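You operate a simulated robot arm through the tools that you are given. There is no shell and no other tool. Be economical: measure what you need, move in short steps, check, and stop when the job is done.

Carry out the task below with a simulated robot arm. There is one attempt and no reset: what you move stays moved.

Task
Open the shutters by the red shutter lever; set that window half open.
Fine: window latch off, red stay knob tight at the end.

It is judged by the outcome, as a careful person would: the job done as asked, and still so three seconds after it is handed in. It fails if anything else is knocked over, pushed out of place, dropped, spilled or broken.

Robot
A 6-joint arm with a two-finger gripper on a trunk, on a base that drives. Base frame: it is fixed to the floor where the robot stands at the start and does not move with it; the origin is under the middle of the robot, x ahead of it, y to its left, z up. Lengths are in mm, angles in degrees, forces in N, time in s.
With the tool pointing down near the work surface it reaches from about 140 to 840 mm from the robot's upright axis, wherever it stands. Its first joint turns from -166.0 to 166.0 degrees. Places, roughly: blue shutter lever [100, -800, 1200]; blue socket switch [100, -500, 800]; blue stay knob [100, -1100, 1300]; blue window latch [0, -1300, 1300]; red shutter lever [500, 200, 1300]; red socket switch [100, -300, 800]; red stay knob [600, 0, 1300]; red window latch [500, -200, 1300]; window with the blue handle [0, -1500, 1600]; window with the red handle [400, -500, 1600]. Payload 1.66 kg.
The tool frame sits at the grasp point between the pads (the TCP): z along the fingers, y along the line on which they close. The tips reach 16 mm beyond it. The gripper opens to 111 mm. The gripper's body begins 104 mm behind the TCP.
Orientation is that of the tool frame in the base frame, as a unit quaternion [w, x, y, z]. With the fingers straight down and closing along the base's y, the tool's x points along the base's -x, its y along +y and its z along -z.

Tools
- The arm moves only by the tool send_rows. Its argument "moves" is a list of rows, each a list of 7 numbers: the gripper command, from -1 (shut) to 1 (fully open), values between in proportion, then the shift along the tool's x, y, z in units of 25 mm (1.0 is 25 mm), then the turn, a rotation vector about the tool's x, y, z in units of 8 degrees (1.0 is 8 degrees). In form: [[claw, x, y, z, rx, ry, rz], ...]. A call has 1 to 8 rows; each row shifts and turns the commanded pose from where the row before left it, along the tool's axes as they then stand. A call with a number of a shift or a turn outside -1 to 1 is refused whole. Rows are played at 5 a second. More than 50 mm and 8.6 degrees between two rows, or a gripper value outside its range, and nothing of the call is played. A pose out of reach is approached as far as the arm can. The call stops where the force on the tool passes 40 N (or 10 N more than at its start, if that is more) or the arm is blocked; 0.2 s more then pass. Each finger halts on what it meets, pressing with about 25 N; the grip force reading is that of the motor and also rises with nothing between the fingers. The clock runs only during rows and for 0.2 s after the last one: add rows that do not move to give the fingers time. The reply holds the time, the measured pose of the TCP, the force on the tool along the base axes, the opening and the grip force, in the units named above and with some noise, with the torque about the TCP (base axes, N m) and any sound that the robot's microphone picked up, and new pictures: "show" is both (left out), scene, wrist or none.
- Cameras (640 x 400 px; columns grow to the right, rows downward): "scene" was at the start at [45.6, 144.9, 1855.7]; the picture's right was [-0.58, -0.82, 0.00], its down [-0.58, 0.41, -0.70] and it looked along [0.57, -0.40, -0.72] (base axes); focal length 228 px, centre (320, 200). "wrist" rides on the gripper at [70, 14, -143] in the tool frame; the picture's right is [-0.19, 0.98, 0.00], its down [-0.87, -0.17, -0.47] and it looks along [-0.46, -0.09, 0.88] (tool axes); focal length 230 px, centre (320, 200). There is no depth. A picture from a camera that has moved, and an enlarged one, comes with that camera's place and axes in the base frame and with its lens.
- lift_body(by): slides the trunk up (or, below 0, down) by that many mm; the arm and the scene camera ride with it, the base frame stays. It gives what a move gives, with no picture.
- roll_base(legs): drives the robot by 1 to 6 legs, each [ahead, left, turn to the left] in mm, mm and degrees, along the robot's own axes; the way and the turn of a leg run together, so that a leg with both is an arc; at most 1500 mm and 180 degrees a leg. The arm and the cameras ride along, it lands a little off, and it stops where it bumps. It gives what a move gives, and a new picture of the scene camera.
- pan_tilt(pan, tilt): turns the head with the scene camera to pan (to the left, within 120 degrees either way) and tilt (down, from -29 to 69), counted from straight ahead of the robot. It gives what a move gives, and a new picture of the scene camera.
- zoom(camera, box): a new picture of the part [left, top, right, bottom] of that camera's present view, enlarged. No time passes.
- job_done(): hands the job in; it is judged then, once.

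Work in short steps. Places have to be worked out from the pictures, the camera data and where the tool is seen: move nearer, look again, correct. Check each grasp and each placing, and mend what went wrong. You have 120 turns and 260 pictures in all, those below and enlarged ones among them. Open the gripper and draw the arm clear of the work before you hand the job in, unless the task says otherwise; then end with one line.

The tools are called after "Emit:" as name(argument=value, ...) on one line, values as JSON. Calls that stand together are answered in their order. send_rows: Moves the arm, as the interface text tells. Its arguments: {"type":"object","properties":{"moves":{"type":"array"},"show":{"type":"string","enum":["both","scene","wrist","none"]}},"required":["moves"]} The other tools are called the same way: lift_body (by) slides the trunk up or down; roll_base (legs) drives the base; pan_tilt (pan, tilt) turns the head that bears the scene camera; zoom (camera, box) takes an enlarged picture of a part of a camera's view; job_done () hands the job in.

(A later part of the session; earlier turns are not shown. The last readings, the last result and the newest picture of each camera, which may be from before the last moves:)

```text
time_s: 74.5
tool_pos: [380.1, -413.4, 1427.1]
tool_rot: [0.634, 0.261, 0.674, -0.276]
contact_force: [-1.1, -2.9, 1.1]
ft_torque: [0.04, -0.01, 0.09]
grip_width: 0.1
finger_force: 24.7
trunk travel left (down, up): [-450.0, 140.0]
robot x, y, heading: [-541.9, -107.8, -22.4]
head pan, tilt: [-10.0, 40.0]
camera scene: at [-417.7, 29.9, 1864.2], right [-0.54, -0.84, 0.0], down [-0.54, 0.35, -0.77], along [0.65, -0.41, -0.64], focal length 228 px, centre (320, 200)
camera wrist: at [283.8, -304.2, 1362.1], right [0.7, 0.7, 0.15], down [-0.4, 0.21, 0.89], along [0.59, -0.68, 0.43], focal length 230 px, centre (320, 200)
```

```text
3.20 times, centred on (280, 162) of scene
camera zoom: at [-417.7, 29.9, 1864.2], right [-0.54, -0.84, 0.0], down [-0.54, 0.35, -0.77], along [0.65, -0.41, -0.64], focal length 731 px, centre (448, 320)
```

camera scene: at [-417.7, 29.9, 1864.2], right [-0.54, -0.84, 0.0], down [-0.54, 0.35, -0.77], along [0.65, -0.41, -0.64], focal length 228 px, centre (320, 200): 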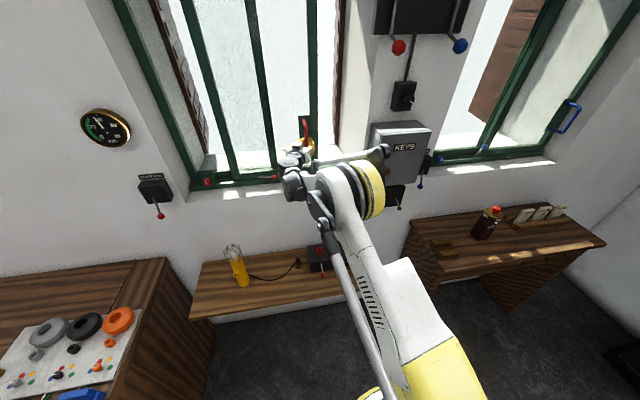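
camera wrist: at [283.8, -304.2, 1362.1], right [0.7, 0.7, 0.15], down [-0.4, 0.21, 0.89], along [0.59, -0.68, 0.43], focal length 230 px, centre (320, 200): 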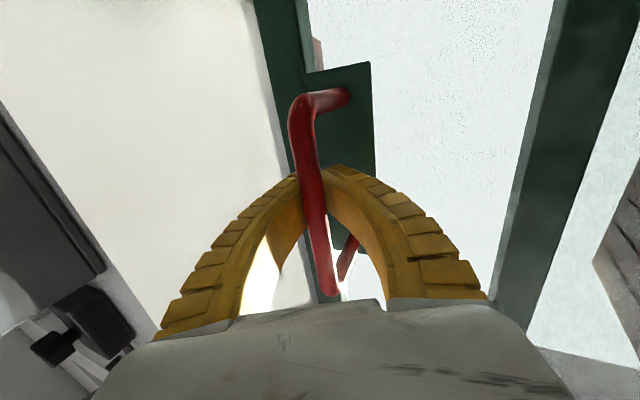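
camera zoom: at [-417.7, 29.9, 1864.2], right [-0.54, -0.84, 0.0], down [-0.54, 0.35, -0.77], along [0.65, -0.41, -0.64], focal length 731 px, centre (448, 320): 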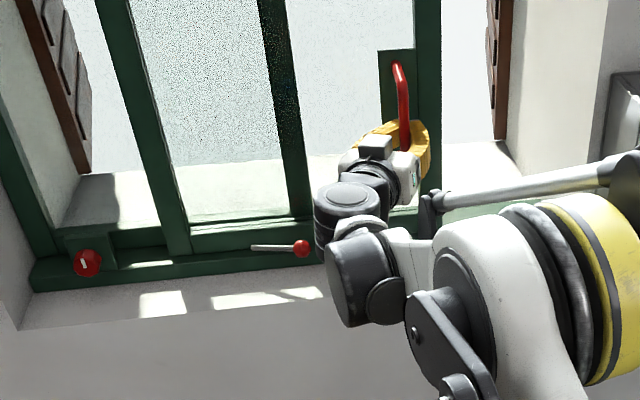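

I measure the full travel to interpret the HALF mark: keep sliding gently until a stop.

Emit:
send_rows(moves=[[-1, 0, 0.92, -0.38, 0, 0, 0], [-1, 0, 0.92, -0.38, 0, 0, 0], [-1, 0, 0.92, -0.38, 0, 0, 0], [-1, 0, 0.92, -0.38, 0, 0, 0]])

Emit:
zoom(camera="scene", box=[180, 100, 380, 225])

```text
time_s: 75.5
tool_pos: [415.7, -319.6, 1423.5]
tool_rot: [0.634, 0.261, 0.674, -0.276]
contact_force: [0.3, -2.5, -0.4]
ft_torque: [0.01, 0.01, -0.03]
grip_width: 0.2
finger_force: 25.4
trunk travel left (down, up): [-450.0, 140.0]
robot x, y, heading: [-539.8, -107.0, -22.5]
head pan, tilt: [-10.0, 40.0]
camera scene: at [-416.8, 31.2, 1864.0], right [-0.54, -0.84, 0.0], down [-0.54, 0.34, -0.77], along [0.65, -0.41, -0.64], focal length 228 px, centre (320, 200)
camera wrist: at [320.1, -210.7, 1359.5], right [0.7, 0.7, 0.15], down [-0.4, 0.21, 0.89], along [0.59, -0.68, 0.43], focal length 230 px, centre (320, 200)
```

scene: 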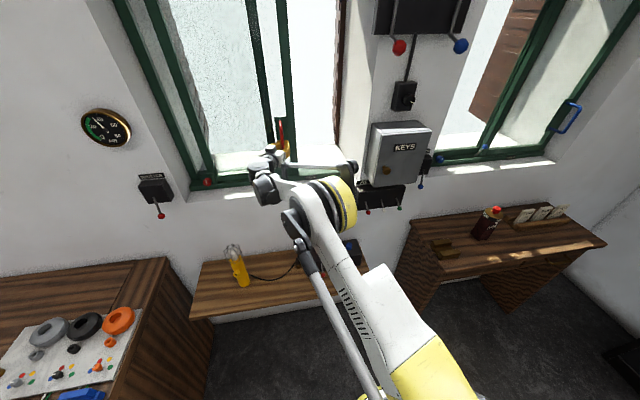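
wrist: 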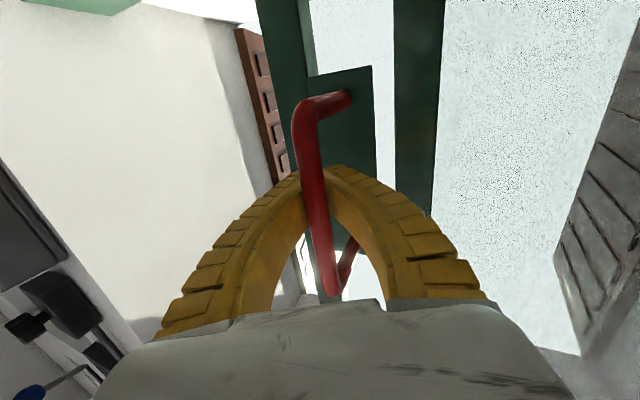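

```text
3.20 times, centred on (280, 162) of scene
camera zoom: at [-416.8, 31.2, 1864.0], right [-0.54, -0.84, 0.0], down [-0.54, 0.34, -0.77], along [0.65, -0.41, -0.64], focal length 731 px, centre (448, 320)
```

zoom: 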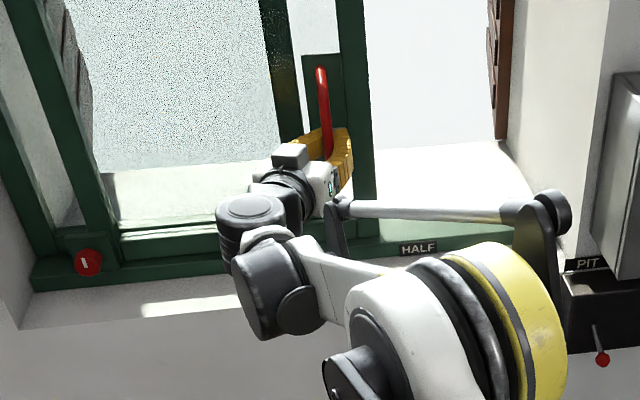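

The sash passes behind the knob block. I continue to the end stop.

Emit:
send_rows(moves=[[-1, 0, 0.92, -0.38, 0, 0, 0], [-1, 0, 0.92, -0.38, 0, 0, 0], [-1, 0, 0.92, -0.38, 0, 0, 0], [-1, 0, 0.92, -0.38, 0, 0, 0]])

Emit:
zoom(camera="scene", box=[180, 100, 380, 225])

```text
time_s: 76.3
tool_pos: [436.2, -281.4, 1422.7]
tool_rot: [0.63, 0.272, 0.669, -0.286]
contact_force: [-7.5, -26.5, 3.4]
ft_torque: [-0.04, -0.24, 0.57]
grip_width: 5.0
finger_force: 25.5
trunk travel left (down, up): [-450.0, 140.0]
robot x, y, heading: [-542.3, -108.6, -23.1]
head pan, tilt: [-10.0, 40.0]
stopped in row 4: the force on the tool passed its limit at 48 N (the readings are from after the stop); the commanded pose is now the measured one
camera scene: at [-417.5, 27.3, 1864.3], right [-0.54, -0.84, 0.0], down [-0.54, 0.35, -0.77], along [0.64, -0.42, -0.64], focal length 228 px, centre (320, 200)
camera wrist: at [344.0, -168.5, 1357.6], right [0.72, 0.67, 0.15], down [-0.39, 0.22, 0.89], along [0.57, -0.7, 0.43], focal length 230 px, centre (320, 200)
```

scene: 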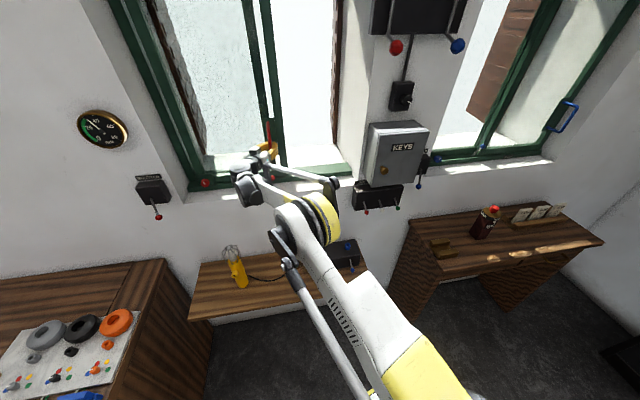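
wrist: 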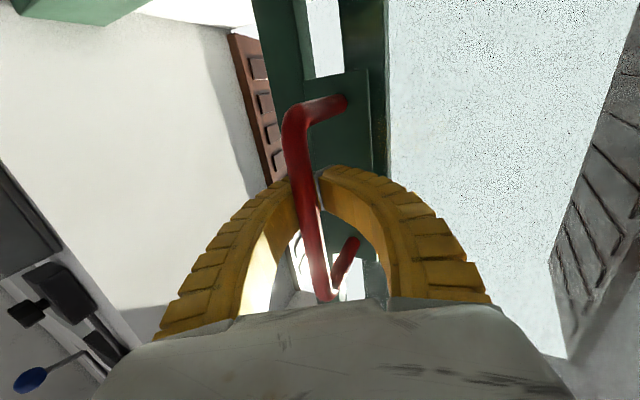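

```text
3.20 times, centred on (280, 162) of scene
camera zoom: at [-417.5, 27.3, 1864.3], right [-0.54, -0.84, 0.0], down [-0.54, 0.35, -0.77], along [0.64, -0.42, -0.64], focal length 731 px, centre (448, 320)
```

zoom: 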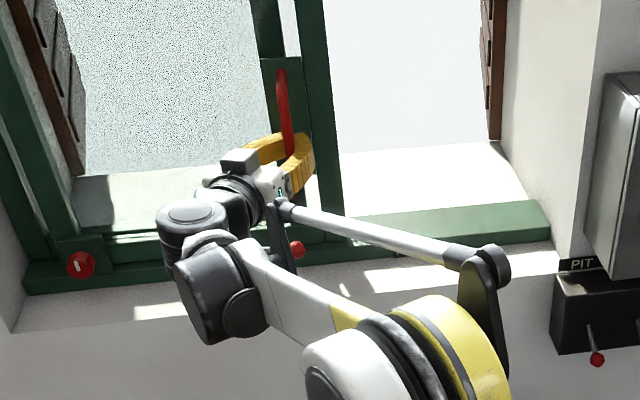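

End stop found: total travel ≈ 320 mm. Half (160 mm) puts the handle bar right above the HALF label, so both readings agree. I slide back right ~160 mm.

Emit:
send_rows(moves=[[-1, 0, -0.91, 0.4, 0, 0, 0], [-1, 0, -0.91, 0.4, 0, 0, 0], [-1, 0, -0.91, 0.4, 0, 0, 0], [-1, 0, -0.91, 0.4, 0, 0, 0], [-1, 0, -0.91, 0.4, 0, 0, 0], [-1, 0, -0.91, 0.4, 0, 0, 0], [-1, 0, -0.3, 0.13, 0, 0, 0]])

Emit:
zoom(camera="scene", box=[180, 100, 380, 225])

```text
time_s: 77.9
tool_pos: [383.2, -416.9, 1423.6]
tool_rot: [0.63, 0.267, 0.672, -0.283]
contact_force: [9.9, -0.8, 3.7]
ft_torque: [0.07, -0.07, -0.27]
grip_width: 0.0
finger_force: 24.9
trunk travel left (down, up): [-450.0, 140.0]
robot x, y, heading: [-546.5, -109.0, -22.8]
head pan, tilt: [-10.0, 40.0]
camera scene: at [-415.1, 29.5, 1864.0], right [-0.54, -0.84, 0.0], down [-0.54, 0.35, -0.77], along [0.64, -0.41, -0.64], focal length 228 px, centre (320, 200)
camera wrist: at [288.2, -305.6, 1359.0], right [0.71, 0.68, 0.15], down [-0.39, 0.22, 0.89], along [0.58, -0.7, 0.43], focal length 230 px, centre (320, 200)
```

scene: 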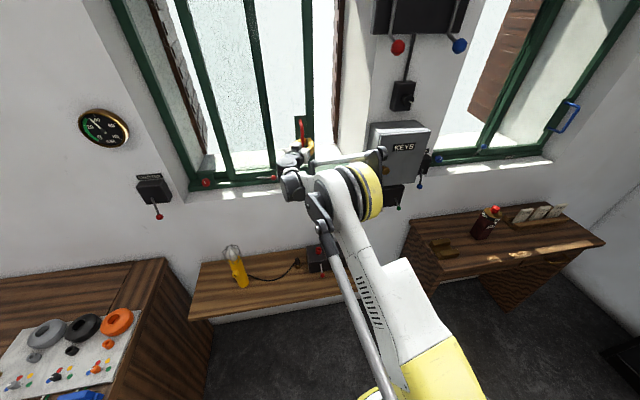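
wrist: 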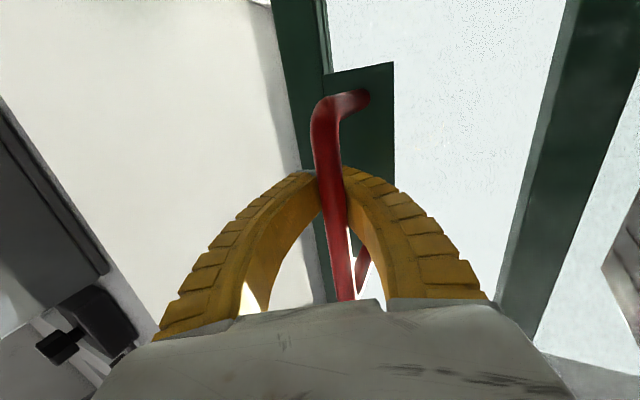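

```text
3.20 times, centred on (280, 162) of scene
camera zoom: at [-415.1, 29.5, 1864.0], right [-0.54, -0.84, 0.0], down [-0.54, 0.35, -0.77], along [0.64, -0.41, -0.64], focal length 731 px, centre (448, 320)
```

zoom: 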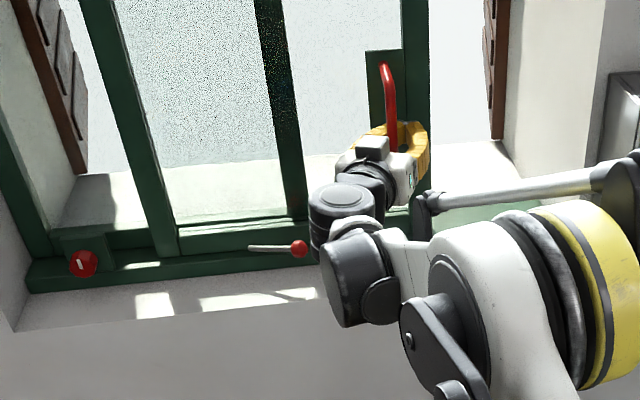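

Slack reversed by ~16 mm, so the sash has ≈194 mm opening; I need ≈33 mm more to the right.

Emit:
send_rows(moves=[[-1, 0, -0.6, 0.24, 0, 0, 0], [-1, 0, -0.6, 0.24, 0, 0, 0], [-1, 0, 0, 0, 0, 0, 0]], show="wrist")

Emit:
zoom(camera="scene", box=[180, 100, 380, 225])

```text
time_s: 78.7
tool_pos: [370.5, -447.0, 1422.2]
tool_rot: [0.629, 0.269, 0.672, -0.284]
contact_force: [11.5, -0.2, 1.4]
ft_torque: [-0.02, -0.1, -0.28]
grip_width: 0.3
finger_force: 25.5
trunk travel left (down, up): [-450.0, 140.0]
robot x, y, heading: [-546.5, -111.1, -23.1]
head pan, tilt: [-10.0, 40.0]
camera wrist: at [275.1, -335.6, 1358.4], right [0.71, 0.68, 0.15], down [-0.39, 0.22, 0.89], along [0.58, -0.7, 0.43], focal length 230 px, centre (320, 200)
```

wrist: 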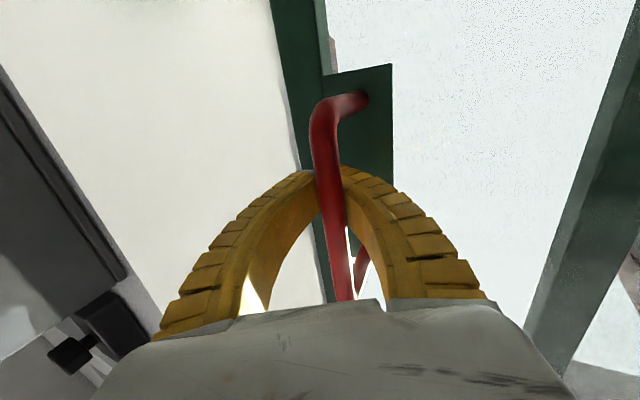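

```text
3.20 times, centred on (280, 162) of scene
camera zoom: at [-414.4, 29.0, 1863.9], right [-0.54, -0.84, 0.0], down [-0.54, 0.35, -0.77], along [0.64, -0.41, -0.64], focal length 731 px, centre (448, 320)
```

zoom: 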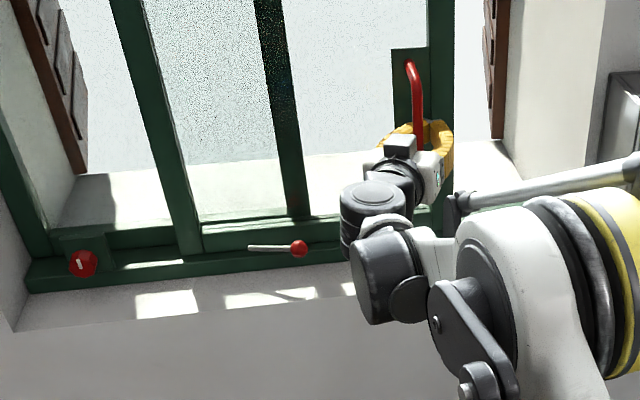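

Estimates give an opening fraction of ≈0.47–0.50. I open the fingers and back straight out to inspect against the label.

Emit:
send_rows(moves=[[-0.2, 0, 0, 0, 0, 0, 0], [-0.2, 0, 0, 0, 0, 0, 0], [-0.2, 0, 0, -0.8, 0, 0, 0], [-0.2, 0, 0, -1, 0, 0, 0], [-0.2, 0, 0, -1, 0, 0, 0], [-0.2, 0, 0, -1, 0, 0, 0], [-0.2, 0, 0, -1, 0, 0, 0]])

Emit:
zoom(camera="scene", box=[180, 100, 380, 225])

```text
time_s: 80.3
tool_pos: [283.2, -359.3, 1432.4]
tool_rot: [0.631, 0.268, 0.671, -0.282]
contact_force: [0.9, -0.2, 0.0]
ft_torque: [0.0, 0.0, 0.0]
grip_width: 46.5
finger_force: 1.9
trunk travel left (down, up): [-450.0, 140.0]
robot x, y, heading: [-544.2, -113.9, -22.6]
head pan, tilt: [-10.0, 40.0]
camera scene: at [-417.8, 29.8, 1864.1], right [-0.54, -0.84, 0.0], down [-0.54, 0.35, -0.77], along [0.65, -0.41, -0.64], focal length 228 px, centre (320, 200)
camera wrist: at [188.5, -248.1, 1366.7], right [0.71, 0.68, 0.15], down [-0.4, 0.22, 0.89], along [0.58, -0.7, 0.43], focal length 230 px, centre (320, 200)
```

scene: 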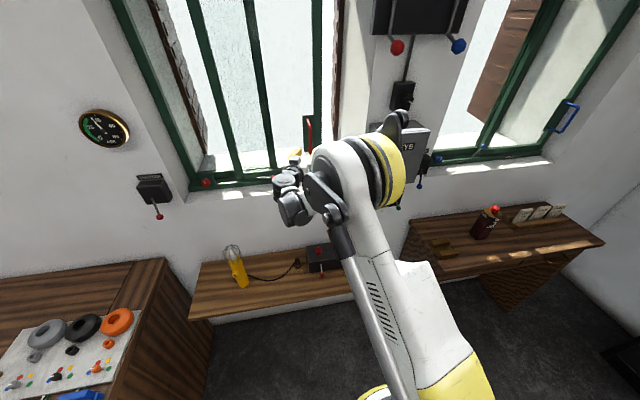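
wrist: 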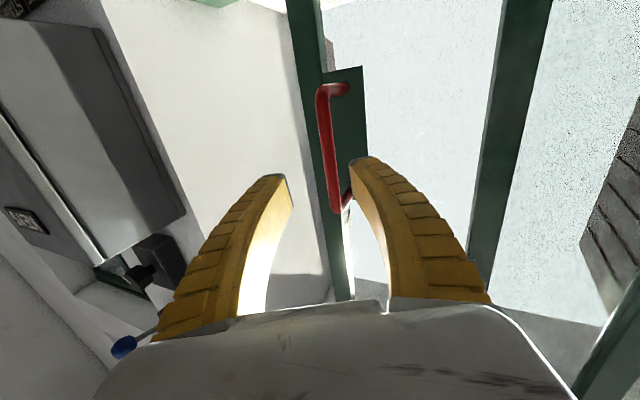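

```text
3.20 times, centred on (280, 162) of scene
camera zoom: at [-417.8, 29.8, 1864.1], right [-0.54, -0.84, 0.0], down [-0.54, 0.35, -0.77], along [0.65, -0.41, -0.64], focal length 731 px, centre (448, 320)
```

zoom: 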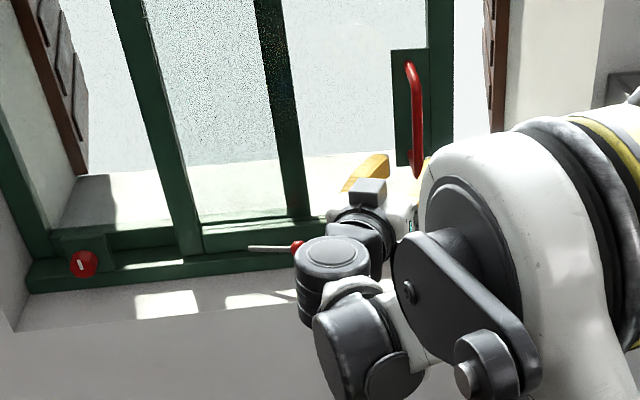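

Sash holds. Next the stay knob at ≈ [565,8,1260]: I drive left 400 and ahead 60 so it's in reach.

Emit:
roll_base(legs=[[0, 400, 0], [60, 0, 0]])

Emit:
zoom(camera="scene", box=[220, 90, 620, 340])

Emit:
send_rows(moves=[[-0.2, 0.6, 0, 0, -0.9, 0, 0], [-0.2, 0.6, 0, 0, -0.9, 0, 0], [-0.2, 0.6, 0, 0, -0.9, -0.3, 0], [-0.2, 1, 0, 0, 0, 0, 0], [-0.2, 1, 0, 0, 0, 0, 0]], show="wrist")

```text
time_s: 83.3
tool_pos: [495.2, -18.5, 1429.6]
tool_rot: [0.631, 0.266, 0.672, -0.281]
contact_force: [0.9, -0.3, -1.4]
ft_torque: [-0.05, -0.03, -0.03]
grip_width: 46.6
finger_force: 1.4
trunk travel left (down, up): [-450.0, 140.0]
robot x, y, heading: [-335.5, 230.7, -22.6]
head pan, tilt: [-10.0, 40.0]
camera scene: at [-206.3, 368.6, 1864.0], right [-0.54, -0.84, 0.0], down [-0.54, 0.35, -0.77], along [0.65, -0.41, -0.64], focal length 228 px, centre (320, 200)
```

scene: 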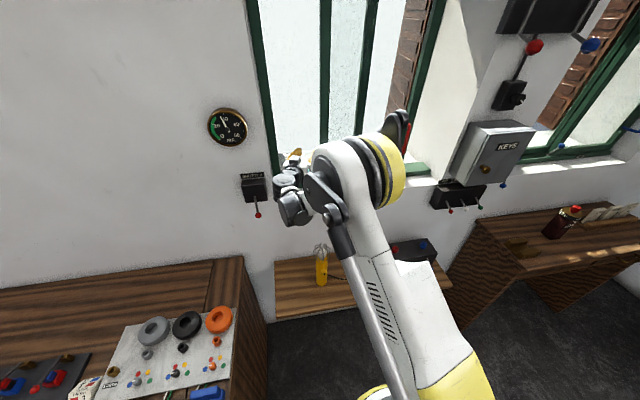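

```text
1.60 times, centred on (420, 215) of scene
camera zoom: at [-206.3, 368.6, 1864.0], right [-0.54, -0.84, 0.0], down [-0.54, 0.35, -0.77], along [0.65, -0.41, -0.64], focal length 366 px, centre (160, 176)
```

zoom: 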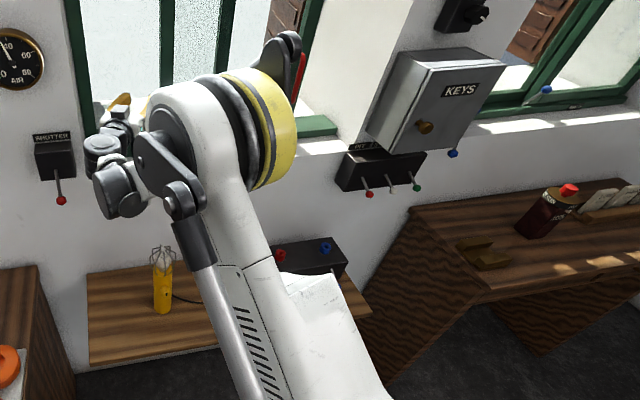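

```text
time_s: 84.5
tool_pos: [489.1, -18.9, 1334.0]
tool_rot: [0.684, 0.139, 0.699, -0.154]
contact_force: [0.1, -0.2, 0.0]
ft_torque: [0.0, -0.02, 0.03]
grip_width: 46.8
finger_force: 1.8
trunk travel left (down, up): [-450.0, 140.0]
robot x, y, heading: [-333.7, 231.7, -22.4]
head pan, tilt: [-10.0, 40.0]
camera wrist: at [362.5, 49.2, 1265.9], right [0.4, 0.9, 0.17], down [-0.48, 0.05, 0.88], along [0.78, -0.43, 0.45], focal length 230 px, centre (320, 200)
```

wrist: 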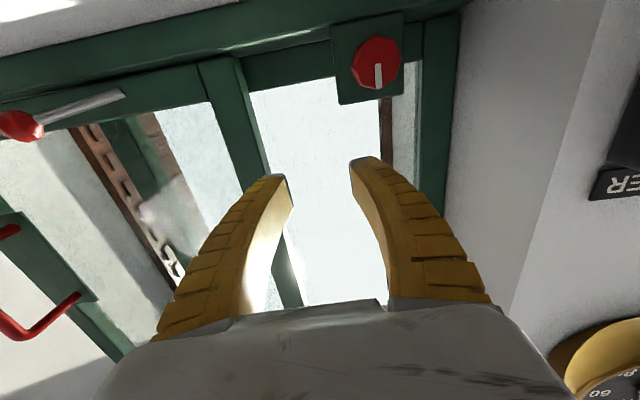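

Knob's white mark points straight up (image is inverted). I align in front of the knob at the same distance and look closely.

Emit:
send_rows(moves=[[0, 1, 0.75, -0.2, 0, 0, 0], [0, 1, 0.75, -0.2, 0, 0, 0], [0, 0.95, 0.7, 0, 0, 0, 0]], show="wrist")

Emit:
zoom(camera="wrist", box=[240, 60, 400, 200])

```text
time_s: 85.3
tool_pos: [503.5, 34.3, 1261.9]
tool_rot: [0.684, 0.14, 0.699, -0.155]
contact_force: [0.0, -0.3, -1.0]
ft_torque: [0.0, 0.02, 0.0]
grip_width: 57.6
finger_force: 1.2
trunk travel left (down, up): [-450.0, 140.0]
robot x, y, heading: [-337.4, 230.9, -22.5]
head pan, tilt: [-10.0, 40.0]
camera wrist: at [375.8, 103.1, 1192.0], right [0.4, 0.9, 0.16], down [-0.48, 0.05, 0.88], along [0.78, -0.43, 0.45], focal length 230 px, centre (320, 200)
```

wrist: 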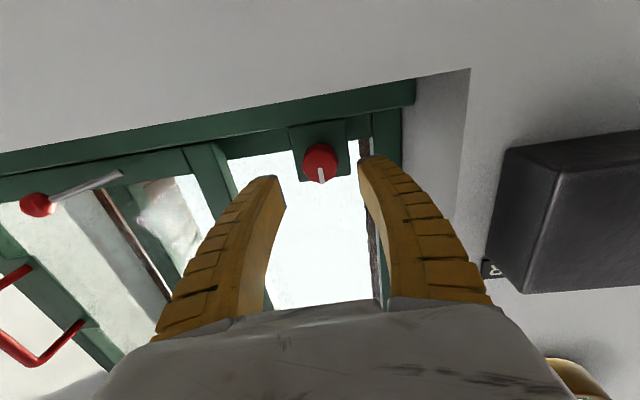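

```text
2.86 times, centred on (320, 130) of wrist
camera zoom: at [375.8, 103.1, 1192.0], right [0.4, 0.9, 0.16], down [-0.48, 0.05, 0.88], along [0.78, -0.43, 0.45], focal length 657 px, centre (320, 400)
```

zoom: 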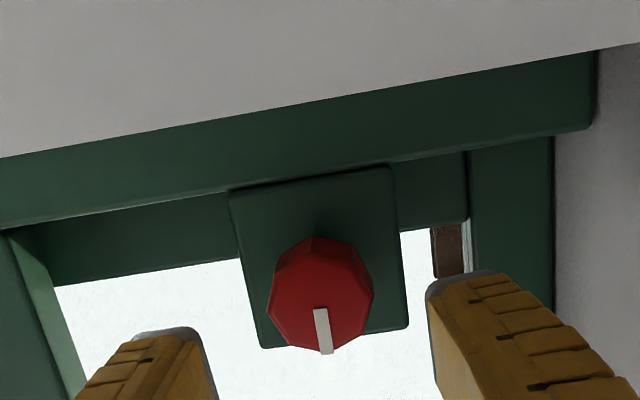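

Knob face centre ≈ [566,7,1260], 36 mm wide, straight ahead 70 mm. I advance over it.

Emit:
send_rows(moves=[[0, 0.05, 0, 0.9, 0, 0, 0], [0, 0.05, 0, 0.9, 0, 0, 0], [0, 0, 0, 0.7, 0, 0, 0], [0, 0, 0, 0.4, 0, 0, 0]], show="wrist")

```text
time_s: 86.3
tool_pos: [568.6, 5.4, 1259.2]
tool_rot: [0.684, 0.14, 0.699, -0.155]
contact_force: [-0.6, 0.3, 0.5]
ft_torque: [0.03, -0.02, 0.0]
grip_width: 57.9
finger_force: 1.2
trunk travel left (down, up): [-450.0, 140.0]
robot x, y, heading: [-332.3, 231.6, -22.3]
head pan, tilt: [-10.0, 40.0]
camera wrist: at [440.2, 73.4, 1189.9], right [0.4, 0.9, 0.17], down [-0.48, 0.05, 0.88], along [0.78, -0.43, 0.45], focal length 230 px, centre (320, 200)
```

wrist: 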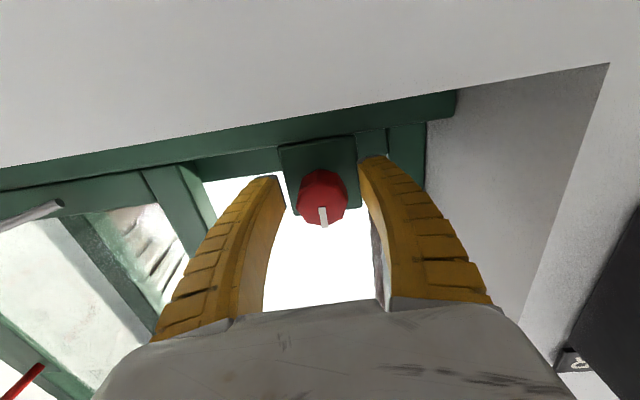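

I edge in a bit deeper for a firm bite, then close.

Emit:
send_rows(moves=[[0, 0, 0, 0.2, 0, 0, 0], [0, 0, 0, 0.2, 0, 0, 0], [-0.6, 0, 0, 0, 0, 0, 0], [-1, 0, 0, 0, 0, 0, 0], [-1, 0, 0, 0, 0, 0, 0]], show="wrist")

```text
time_s: 87.5
tool_pos: [575.3, 2.4, 1259.8]
tool_rot: [0.685, 0.14, 0.698, -0.154]
contact_force: [-9.9, 11.5, -1.7]
ft_torque: [0.31, 0.51, 0.57]
grip_width: 25.7
finger_force: 33.8
trunk travel left (down, up): [-450.0, 140.0]
robot x, y, heading: [-333.5, 228.7, -22.3]
head pan, tilt: [-10.0, 40.0]
camera wrist: at [448.3, 71.2, 1190.0], right [0.4, 0.9, 0.17], down [-0.48, 0.05, 0.88], along [0.78, -0.43, 0.45], focal length 230 px, centre (320, 200)
```

wrist: 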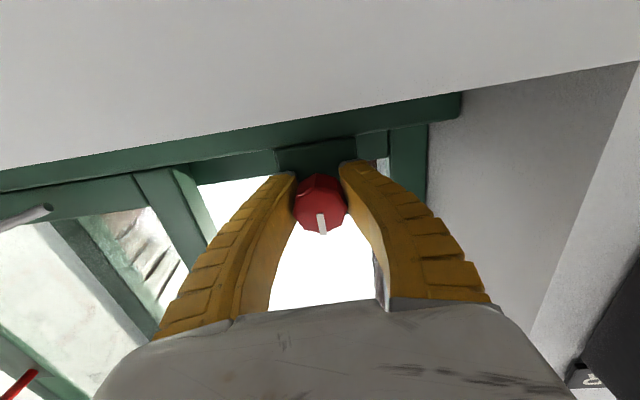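

Knob gripped. I turn clockwise (as seen from the room) and watch torque.

Emit:
send_rows(moves=[[-1, 0, 0, 0, 0, 0, 0.7], [-1, 0, 0, 0, 0, 0, 0.7], [-1, 0, 0, 0, 0, 0, 0.7], [-1, 0, 0, 0, 0, 0, 0.7]], show="wrist")

```text
time_s: 88.5
tool_pos: [576.9, 3.7, 1259.3]
tool_rot: [0.702, 0.271, 0.658, -0.017]
contact_force: [-0.7, 7.9, 15.1]
ft_torque: [0.09, 0.54, 0.6]
grip_width: 26.1
finger_force: 33.9
trunk travel left (down, up): [-450.0, 140.0]
robot x, y, heading: [-334.1, 230.5, -22.4]
head pan, tilt: [-10.0, 40.0]
camera wrist: at [459.0, 95.6, 1200.0], right [0.35, 0.77, 0.53], down [-0.61, -0.24, 0.75], along [0.71, -0.59, 0.39], focal length 230 px, centre (320, 200)
```

wrist: 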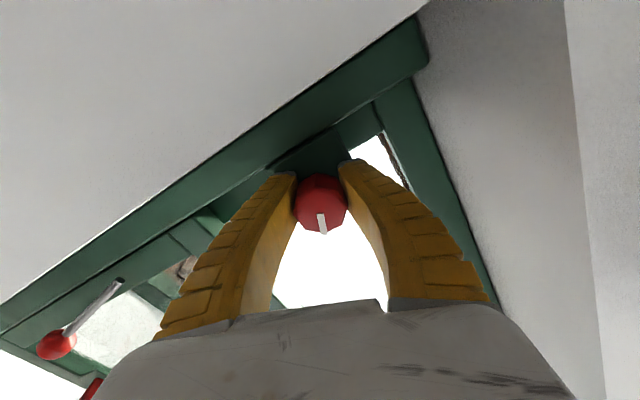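

The knob turns with the gripper (≈22°) with little torque. Continuing.

Emit:
send_rows(moves=[[-1, 0, 0, 0, 0, 0, 0.8], [-1, 0, 0, 0, 0, 0, 0.8], [-1, 0, 0, 0, 0, 0, 0.8], [-1, 0, 0, 0, 0, 0, 0.8], [-1, 0, 0, 0, 0, 0, 0.8]], show="wrist")

```text
time_s: 89.7
tool_pos: [575.0, 5.7, 1259.7]
tool_rot: [0.685, 0.423, 0.572, 0.158]
contact_force: [-0.1, 3.7, 16.9]
ft_torque: [0.13, 0.42, 0.76]
grip_width: 26.4
finger_force: 33.9
trunk travel left (down, up): [-450.0, 140.0]
robot x, y, heading: [-332.6, 229.8, -22.3]
head pan, tilt: [-10.0, 40.0]
stopped in row 5: the force on the tool passed its limit at 41 N (the readings are from after the stop); the commanded pose is now the measured one
camera wrist: at [468.9, 118.3, 1225.9], right [0.21, 0.45, 0.87], down [-0.73, -0.52, 0.44], along [0.65, -0.73, 0.22], focal length 230 px, centre (320, 200)
```

wrist: 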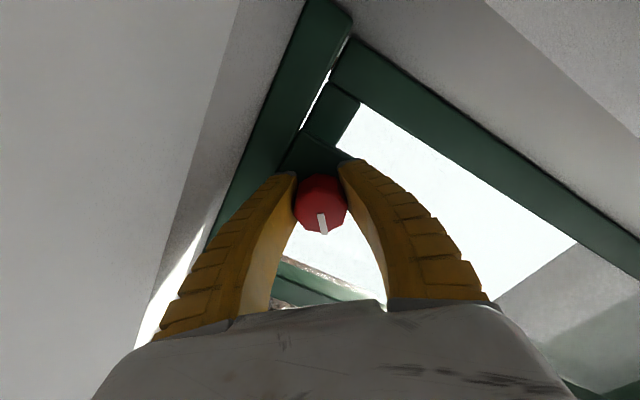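

Stopped by a side load, not clearly torque. I relieve by shifting up ~3 mm and try a bit further.

Emit:
send_rows(moves=[[-1, -0.1, 0.12, 0, 0, 0, 0], [-1, 0, 0, 0, 0, 0, 0.5], [-1, 0, 0, 0, 0, 0, 0.5], [-1, 0, 0, 0, 0, 0, 0.5]], show="wrist")

```text
time_s: 90.7
tool_pos: [577.8, 4.5, 1261.6]
tool_rot: [0.663, 0.484, 0.524, 0.227]
contact_force: [-10.3, 8.6, -12.1]
ft_torque: [-0.02, 0.29, 0.63]
grip_width: 28.6
finger_force: 33.9
trunk travel left (down, up): [-450.0, 140.0]
robot x, y, heading: [-333.8, 229.0, -22.7]
head pan, tilt: [-10.0, 40.0]
camera wrist: at [473.2, 123.0, 1241.1], right [0.13, 0.27, 0.95], down [-0.77, -0.58, 0.27], along [0.63, -0.77, 0.13], focal length 230 px, centre (320, 200)
```

wrist: 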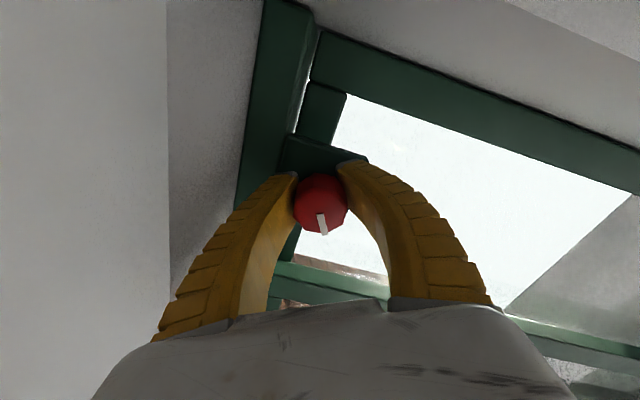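

Still turning together (~65°). Continuing.

Emit:
send_rows(moves=[[-1, 0, 0, 0, 0, 0, 0.7], [-1, 0, 0, 0, 0, 0, 0.7], [-1, 0, 0, 0, 0, 0, 0.7], [-1, 0, 0, 0, 0, 0, 0.7]], show="wrist")

```text
time_s: 91.7
tool_pos: [576.9, 3.6, 1263.0]
tool_rot: [0.607, 0.576, 0.419, 0.352]
contact_force: [-13.8, 9.1, -11.1]
ft_torque: [0.01, 0.2, 0.69]
grip_width: 28.3
finger_force: 34.1
trunk travel left (down, up): [-450.0, 140.0]
robot x, y, heading: [-334.0, 229.8, -22.7]
head pan, tilt: [-10.0, 40.0]
camera wrist: at [474.8, 125.4, 1269.4], right [-0.02, -0.09, 1.0], down [-0.79, -0.61, -0.07], along [0.62, -0.79, -0.05], focal length 230 px, centre (320, 200)
```

wrist: 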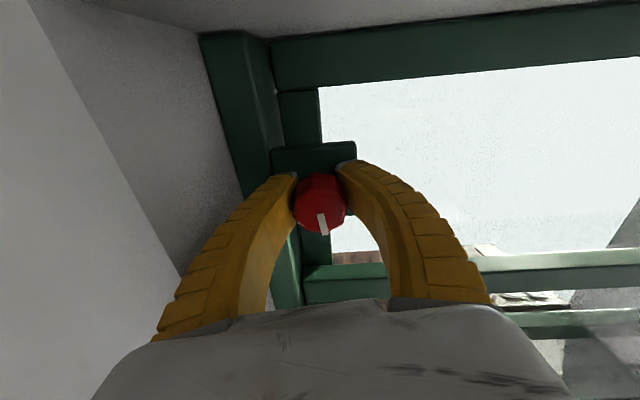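

~87° turned, no stop yet. I go on.

Emit:
send_rows(moves=[[-1, 0, 0, 0, 0, 0, 0.7], [-1, 0, 0, 0, 0, 0, 0.7], [-1, 0, 0, 0, 0, 0, 0.7], [-1, 0, 0, 0, 0, 0, 0.7]], show="wrist")

```text
time_s: 92.7
tool_pos: [578.0, 3.2, 1262.7]
tool_rot: [0.527, 0.646, 0.299, 0.464]
contact_force: [-10.6, 6.3, -1.6]
ft_torque: [-0.06, 0.03, 0.64]
grip_width: 28.2
finger_force: 34.1
trunk travel left (down, up): [-450.0, 140.0]
robot x, y, heading: [-332.5, 233.7, -22.4]
head pan, tilt: [-10.0, 40.0]
camera wrist: at [471.6, 118.0, 1296.5], right [-0.18, -0.43, 0.89], down [-0.75, -0.52, -0.4], along [0.63, -0.74, -0.23], focal length 230 px, centre (320, 200)
```

wrist: 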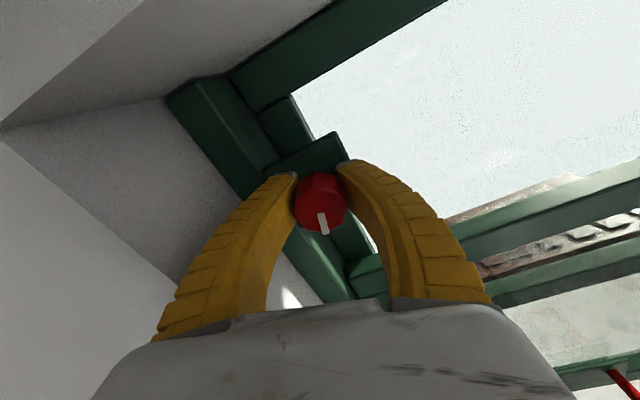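

~110°, still easy. Continue.

Emit:
send_rows(moves=[[-1, 0, 0, 0, 0, 0, 0.8], [-1, 0, 0, 0, 0, 0, 0.8], [-1, 0, 0, 0, 0, 0, 0.8], [-1, 0, 0, 0, 0, 0, 0.8], [-1, 0, 0, 0, 0, 0, 0.8]], show="wrist")

```text
time_s: 93.9
tool_pos: [575.2, 0.9, 1263.0]
tool_rot: [0.38, 0.704, 0.109, 0.59]
contact_force: [-7.6, -1.4, 0.1]
ft_torque: [-0.47, 0.36, 0.04]
grip_width: 28.5
finger_force: 34.0
trunk travel left (down, up): [-450.0, 140.0]
robot x, y, heading: [-335.5, 228.7, -22.6]
head pan, tilt: [-10.0, 40.0]
camera wrist: at [460.5, 92.1, 1324.4], right [-0.34, -0.79, 0.51], down [-0.62, -0.21, -0.75], along [0.7, -0.57, -0.42], focal length 230 px, centre (320, 200)
```

wrist: 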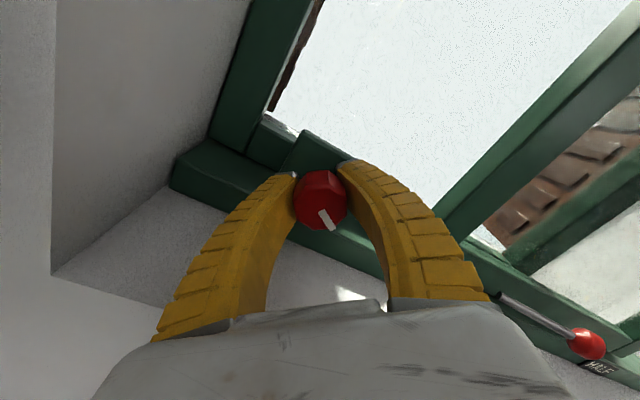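

Torque about the knob axis jumped to ~0.6 N·m and the mark lags the gripper — it's hitting its tight stop. One more small turn to confirm.

Emit:
send_rows(moves=[[-1, 0, 0, 0, 0, 0, 0.6], [-1, 0, 0, 0, 0, 0, 0.6]], show="wrist")

Emit:
zoom(camera="wrist", box=[240, 130, 400, 250])

```text
time_s: 94.5
tool_pos: [575.9, 2.1, 1262.0]
tool_rot: [0.329, 0.71, 0.049, 0.62]
contact_force: [-5.9, -2.9, 0.9]
ft_torque: [-0.44, 0.25, 0.16]
grip_width: 28.6
finger_force: 34.0
trunk travel left (down, up): [-450.0, 140.0]
robot x, y, heading: [-331.7, 231.4, -22.5]
head pan, tilt: [-10.0, 40.0]
camera wrist: at [456.4, 82.3, 1329.8], right [-0.37, -0.86, 0.36], down [-0.57, -0.09, -0.82], along [0.73, -0.51, -0.45], focal length 230 px, centre (320, 200)
```

wrist: 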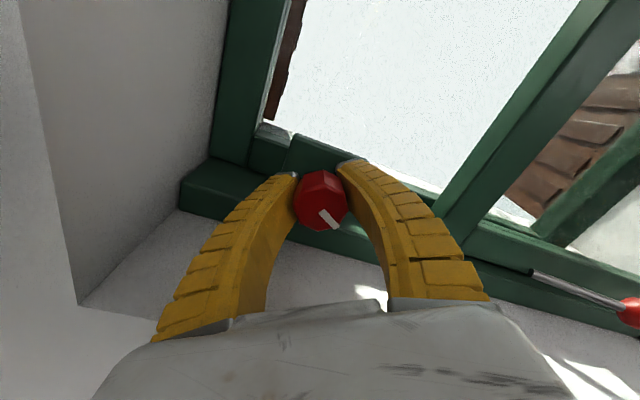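

```text
3.33 times, centred on (320, 190) of wrist
camera zoom: at [456.4, 82.3, 1329.8], right [-0.37, -0.86, 0.36], down [-0.57, -0.09, -0.82], along [0.73, -0.51, -0.45], focal length 767 px, centre (320, 233)
```

zoom: 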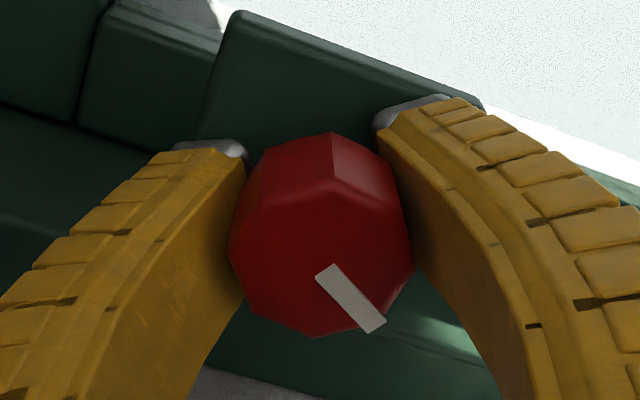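

The knob stays put while the fingers slip: it's tight. I open and back out straight.

Emit:
send_rows(moves=[[-0.1, 0, 0, 0, 0, 0, 0], [-0.1, 0, 0, 0, 0, 0, 0], [-0.1, 0, 0, -0.7, 0, 0, 0], [-0.1, 0, 0, -1, 0, 0, 0], [-0.1, 0, 0, -1, 0, 0, 0]])

```text
time_s: 95.7
tool_pos: [515.6, 30.5, 1262.8]
tool_rot: [0.329, 0.71, 0.052, 0.62]
contact_force: [-0.8, 0.8, 0.5]
ft_torque: [0.03, 0.05, 0.05]
grip_width: 52.2
finger_force: 1.4
trunk travel left (down, up): [-450.0, 140.0]
robot x, y, heading: [-333.1, 230.5, -22.7]
head pan, tilt: [-10.0, 40.0]
camera scene: at [-209.6, 369.8, 1864.2], right [-0.54, -0.84, 0.0], down [-0.54, 0.34, -0.77], along [0.65, -0.41, -0.64], focal length 228 px, centre (320, 200)
camera wrist: at [396.2, 110.1, 1330.8], right [-0.37, -0.86, 0.36], down [-0.57, -0.1, -0.82], along [0.73, -0.51, -0.45], focal length 230 px, centre (320, 200)
```

scene: 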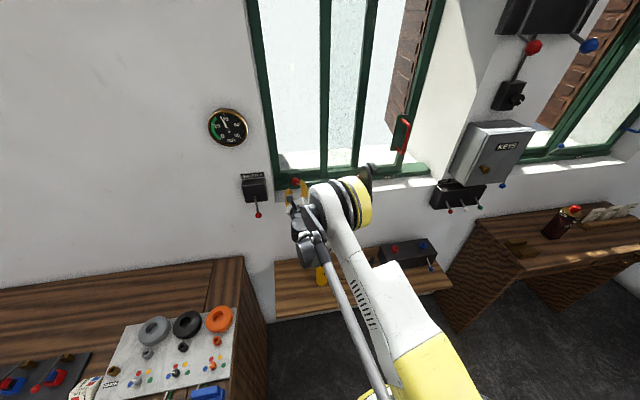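
wrist: 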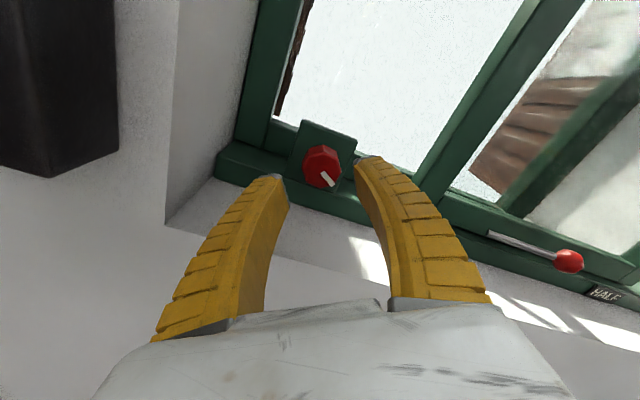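

The scene picture needs checking: I zoom on the window to verify the sash position now.

Emit:
zoom(camera="scene", box=[230, 60, 470, 210])

Emit:
zoom(camera="scene", box=[260, 0, 460, 120])

```text
2.67 times, centred on (350, 135) of scene
camera zoom: at [-209.6, 369.8, 1864.2], right [-0.54, -0.84, 0.0], down [-0.54, 0.34, -0.77], along [0.65, -0.41, -0.64], focal length 609 px, centre (240, 373)
```

zoom: 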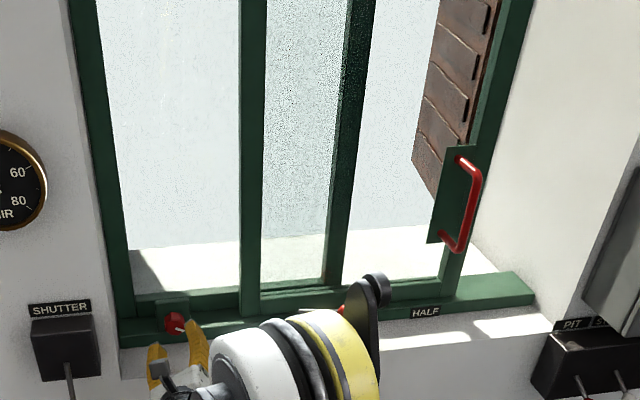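

```text
3.20 times, centred on (360, 60) of scene
camera zoom: at [-209.6, 369.8, 1864.2], right [-0.54, -0.84, 0.0], down [-0.54, 0.34, -0.77], along [0.65, -0.41, -0.64], focal length 731 px, centre (192, 648)
```

zoom: 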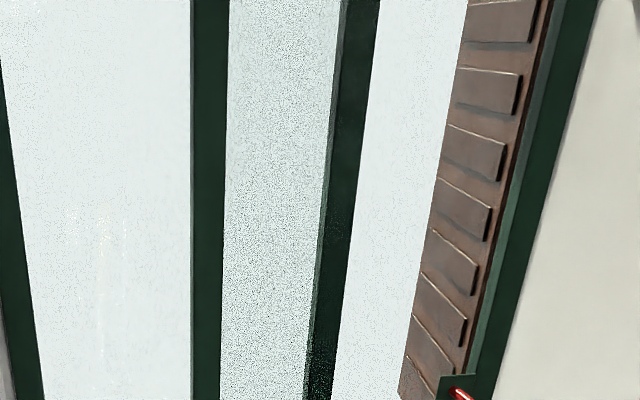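

The knob's tight. To verify "half" without parallax, I withdraw and put the camera squarely opposite the HALF label.

Emit:
send_rows(moves=[[0, 0.3, 0, -1, 0, 0, 0], [0, 0.3, 0, -1, 0, 0, 0]], show="none")

Emit:
roll_base(legs=[[-200, 0, 0], [0, -380, 0]])

Emit:
pan_tilt(pan=0, tilt=30)

```text
time_s: 96.3
tool_pos: [474.0, 58.2, 1276.5]
tool_rot: [0.328, 0.711, 0.051, 0.62]
contact_force: [-0.3, 0.2, 0.0]
ft_torque: [-0.02, 0.02, -0.03]
grip_width: 57.6
finger_force: 1.3
trunk travel left (down, up): [-450.0, 140.0]
robot x, y, heading: [-332.0, 232.4, -22.6]
head pan, tilt: [-10.0, 40.0]
```

```text
time_s: 99.9
tool_pos: [142.2, -219.2, 1275.3]
tool_rot: [0.331, 0.711, 0.049, 0.619]
contact_force: [0.6, 0.4, -0.5]
ft_torque: [-0.03, -0.01, 0.09]
grip_width: 57.7
finger_force: 1.4
trunk travel left (down, up): [-450.0, 140.0]
robot x, y, heading: [-664.2, -42.4, -22.4]
head pan, tilt: [-10.0, 40.0]
camera scene: at [-539.9, 95.0, 1864.2], right [-0.54, -0.84, 0.0], down [-0.54, 0.35, -0.77], along [0.64, -0.41, -0.64], focal length 228 px, centre (320, 200)
```

scene: 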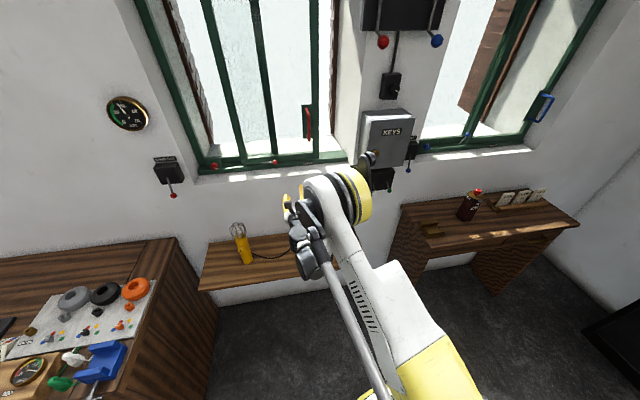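

```text
time_s: 100.6
tool_pos: [142.0, -219.8, 1275.2]
tool_rot: [0.331, 0.711, 0.05, 0.619]
contact_force: [0.1, -0.7, -0.1]
ft_torque: [0.0, 0.02, 0.01]
grip_width: 57.6
finger_force: 0.7
trunk travel left (down, up): [-450.0, 140.0]
robot x, y, heading: [-663.9, -41.9, -23.0]
head pan, tilt: [0.0, 30.0]
camera scene: at [-527.5, 107.1, 1879.4], right [-0.39, -0.92, 0.0], down [-0.46, 0.19, -0.87], along [0.8, -0.34, -0.5], focal length 228 px, centre (320, 200)
```

scene: 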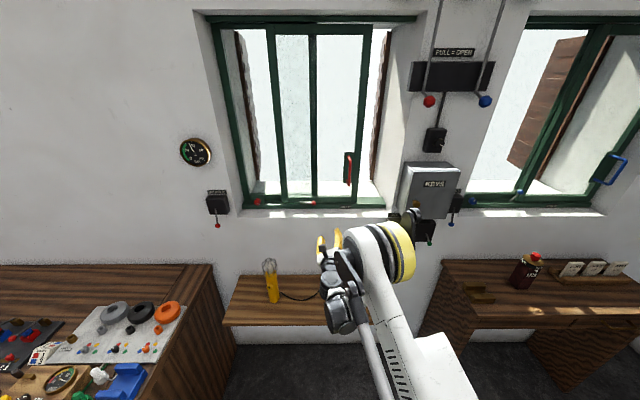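

Now a nearly square view; I zoom on the red window and on the closed blue one.

Emit:
zoom(camera="scene", box=[230, 120, 400, 225])

Emit:
zoom(camera="scene", box=[200, 0, 400, 125])

Emit:
zoom(camera="scene", box=[460, 100, 640, 225])

```text
3.76 times, centred on (315, 172) of scene
camera zoom: at [-527.5, 107.1, 1879.4], right [-0.39, -0.92, 0.0], down [-0.46, 0.19, -0.87], along [0.8, -0.34, -0.5], focal length 860 px, centre (339, 304)
```

zoom: 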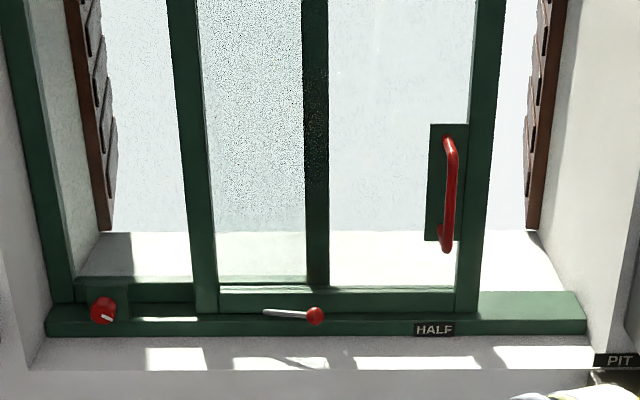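

```text
3.20 times, centred on (300, 62) of scene
camera zoom: at [-527.5, 107.1, 1879.4], right [-0.39, -0.92, 0.0], down [-0.46, 0.19, -0.87], along [0.8, -0.34, -0.5], focal length 731 px, centre (384, 640)
```

zoom: 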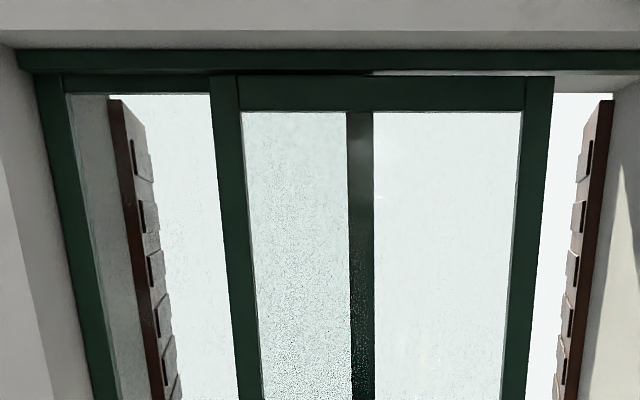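

```text
3.20 times, centred on (550, 162) of scene
camera zoom: at [-527.5, 107.1, 1879.4], right [-0.39, -0.92, 0.0], down [-0.46, 0.19, -0.87], along [0.8, -0.34, -0.5], focal length 731 px, centre (-416, 320)
```

zoom: 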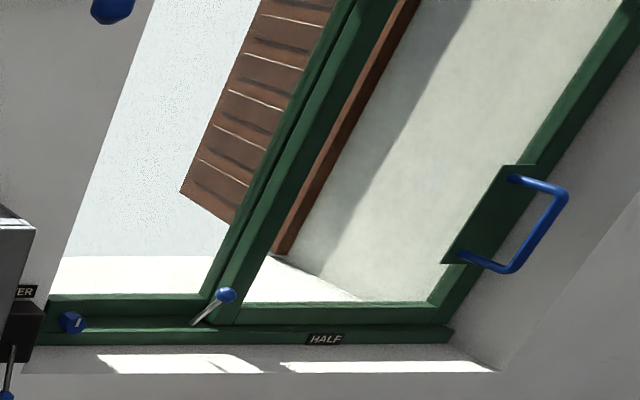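

Square view: sash edge is 105 of 229 px open (≈0.46), and the handle bar sits ~11 mm right of the label. Moving ~13 mm further left puts it at exactly half with the bar over HALF. I'll loosen, correct and retighten; driving to a base spot that reaches both.

Emit:
roll_base(legs=[[0, 297, 0], [200, 0, 0]])

Emit:
send_rows(moves=[[0, 0, 0, 0, 0, 0, 0]], show="wrist")

```text
time_s: 103.8
tool_pos: [442.1, -34.7, 1274.7]
tool_rot: [0.332, 0.711, 0.047, 0.618]
contact_force: [0.2, -0.6, 0.0]
ft_torque: [0.0, -0.05, 0.02]
grip_width: 58.0
finger_force: 1.5
trunk travel left (down, up): [-450.0, 140.0]
robot x, y, heading: [-364.7, 151.5, -23.0]
head pan, tilt: [0.0, 30.0]
camera scene: at [-225.1, 296.4, 1879.4], right [-0.39, -0.92, 0.0], down [-0.46, 0.2, -0.87], along [0.8, -0.34, -0.5], focal length 228 px, centre (320, 200)
```

scene: 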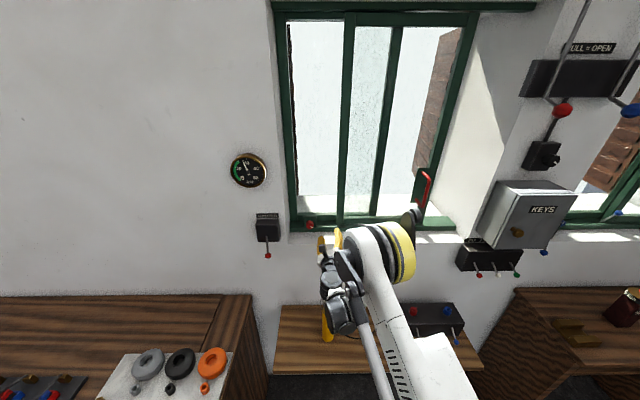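

```text
time_s: 104.2
tool_pos: [440.6, -34.6, 1275.4]
tool_rot: [0.333, 0.711, 0.048, 0.618]
contact_force: [-0.8, -0.4, -0.3]
ft_torque: [0.03, -0.01, -0.02]
grip_width: 57.6
finger_force: 1.5
trunk travel left (down, up): [-450.0, 140.0]
robot x, y, heading: [-365.9, 147.8, -23.1]
head pan, tilt: [0.0, 30.0]
camera wrist: at [321.8, 47.6, 1343.1], right [-0.38, -0.85, 0.36], down [-0.57, -0.09, -0.82], along [0.73, -0.52, -0.45], focal length 230 px, centre (320, 200)
```

wrist: 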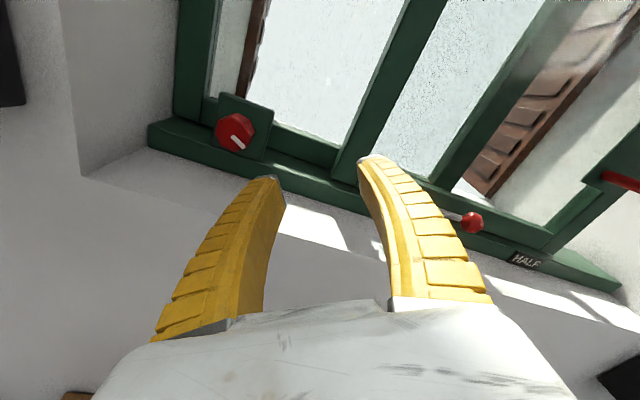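

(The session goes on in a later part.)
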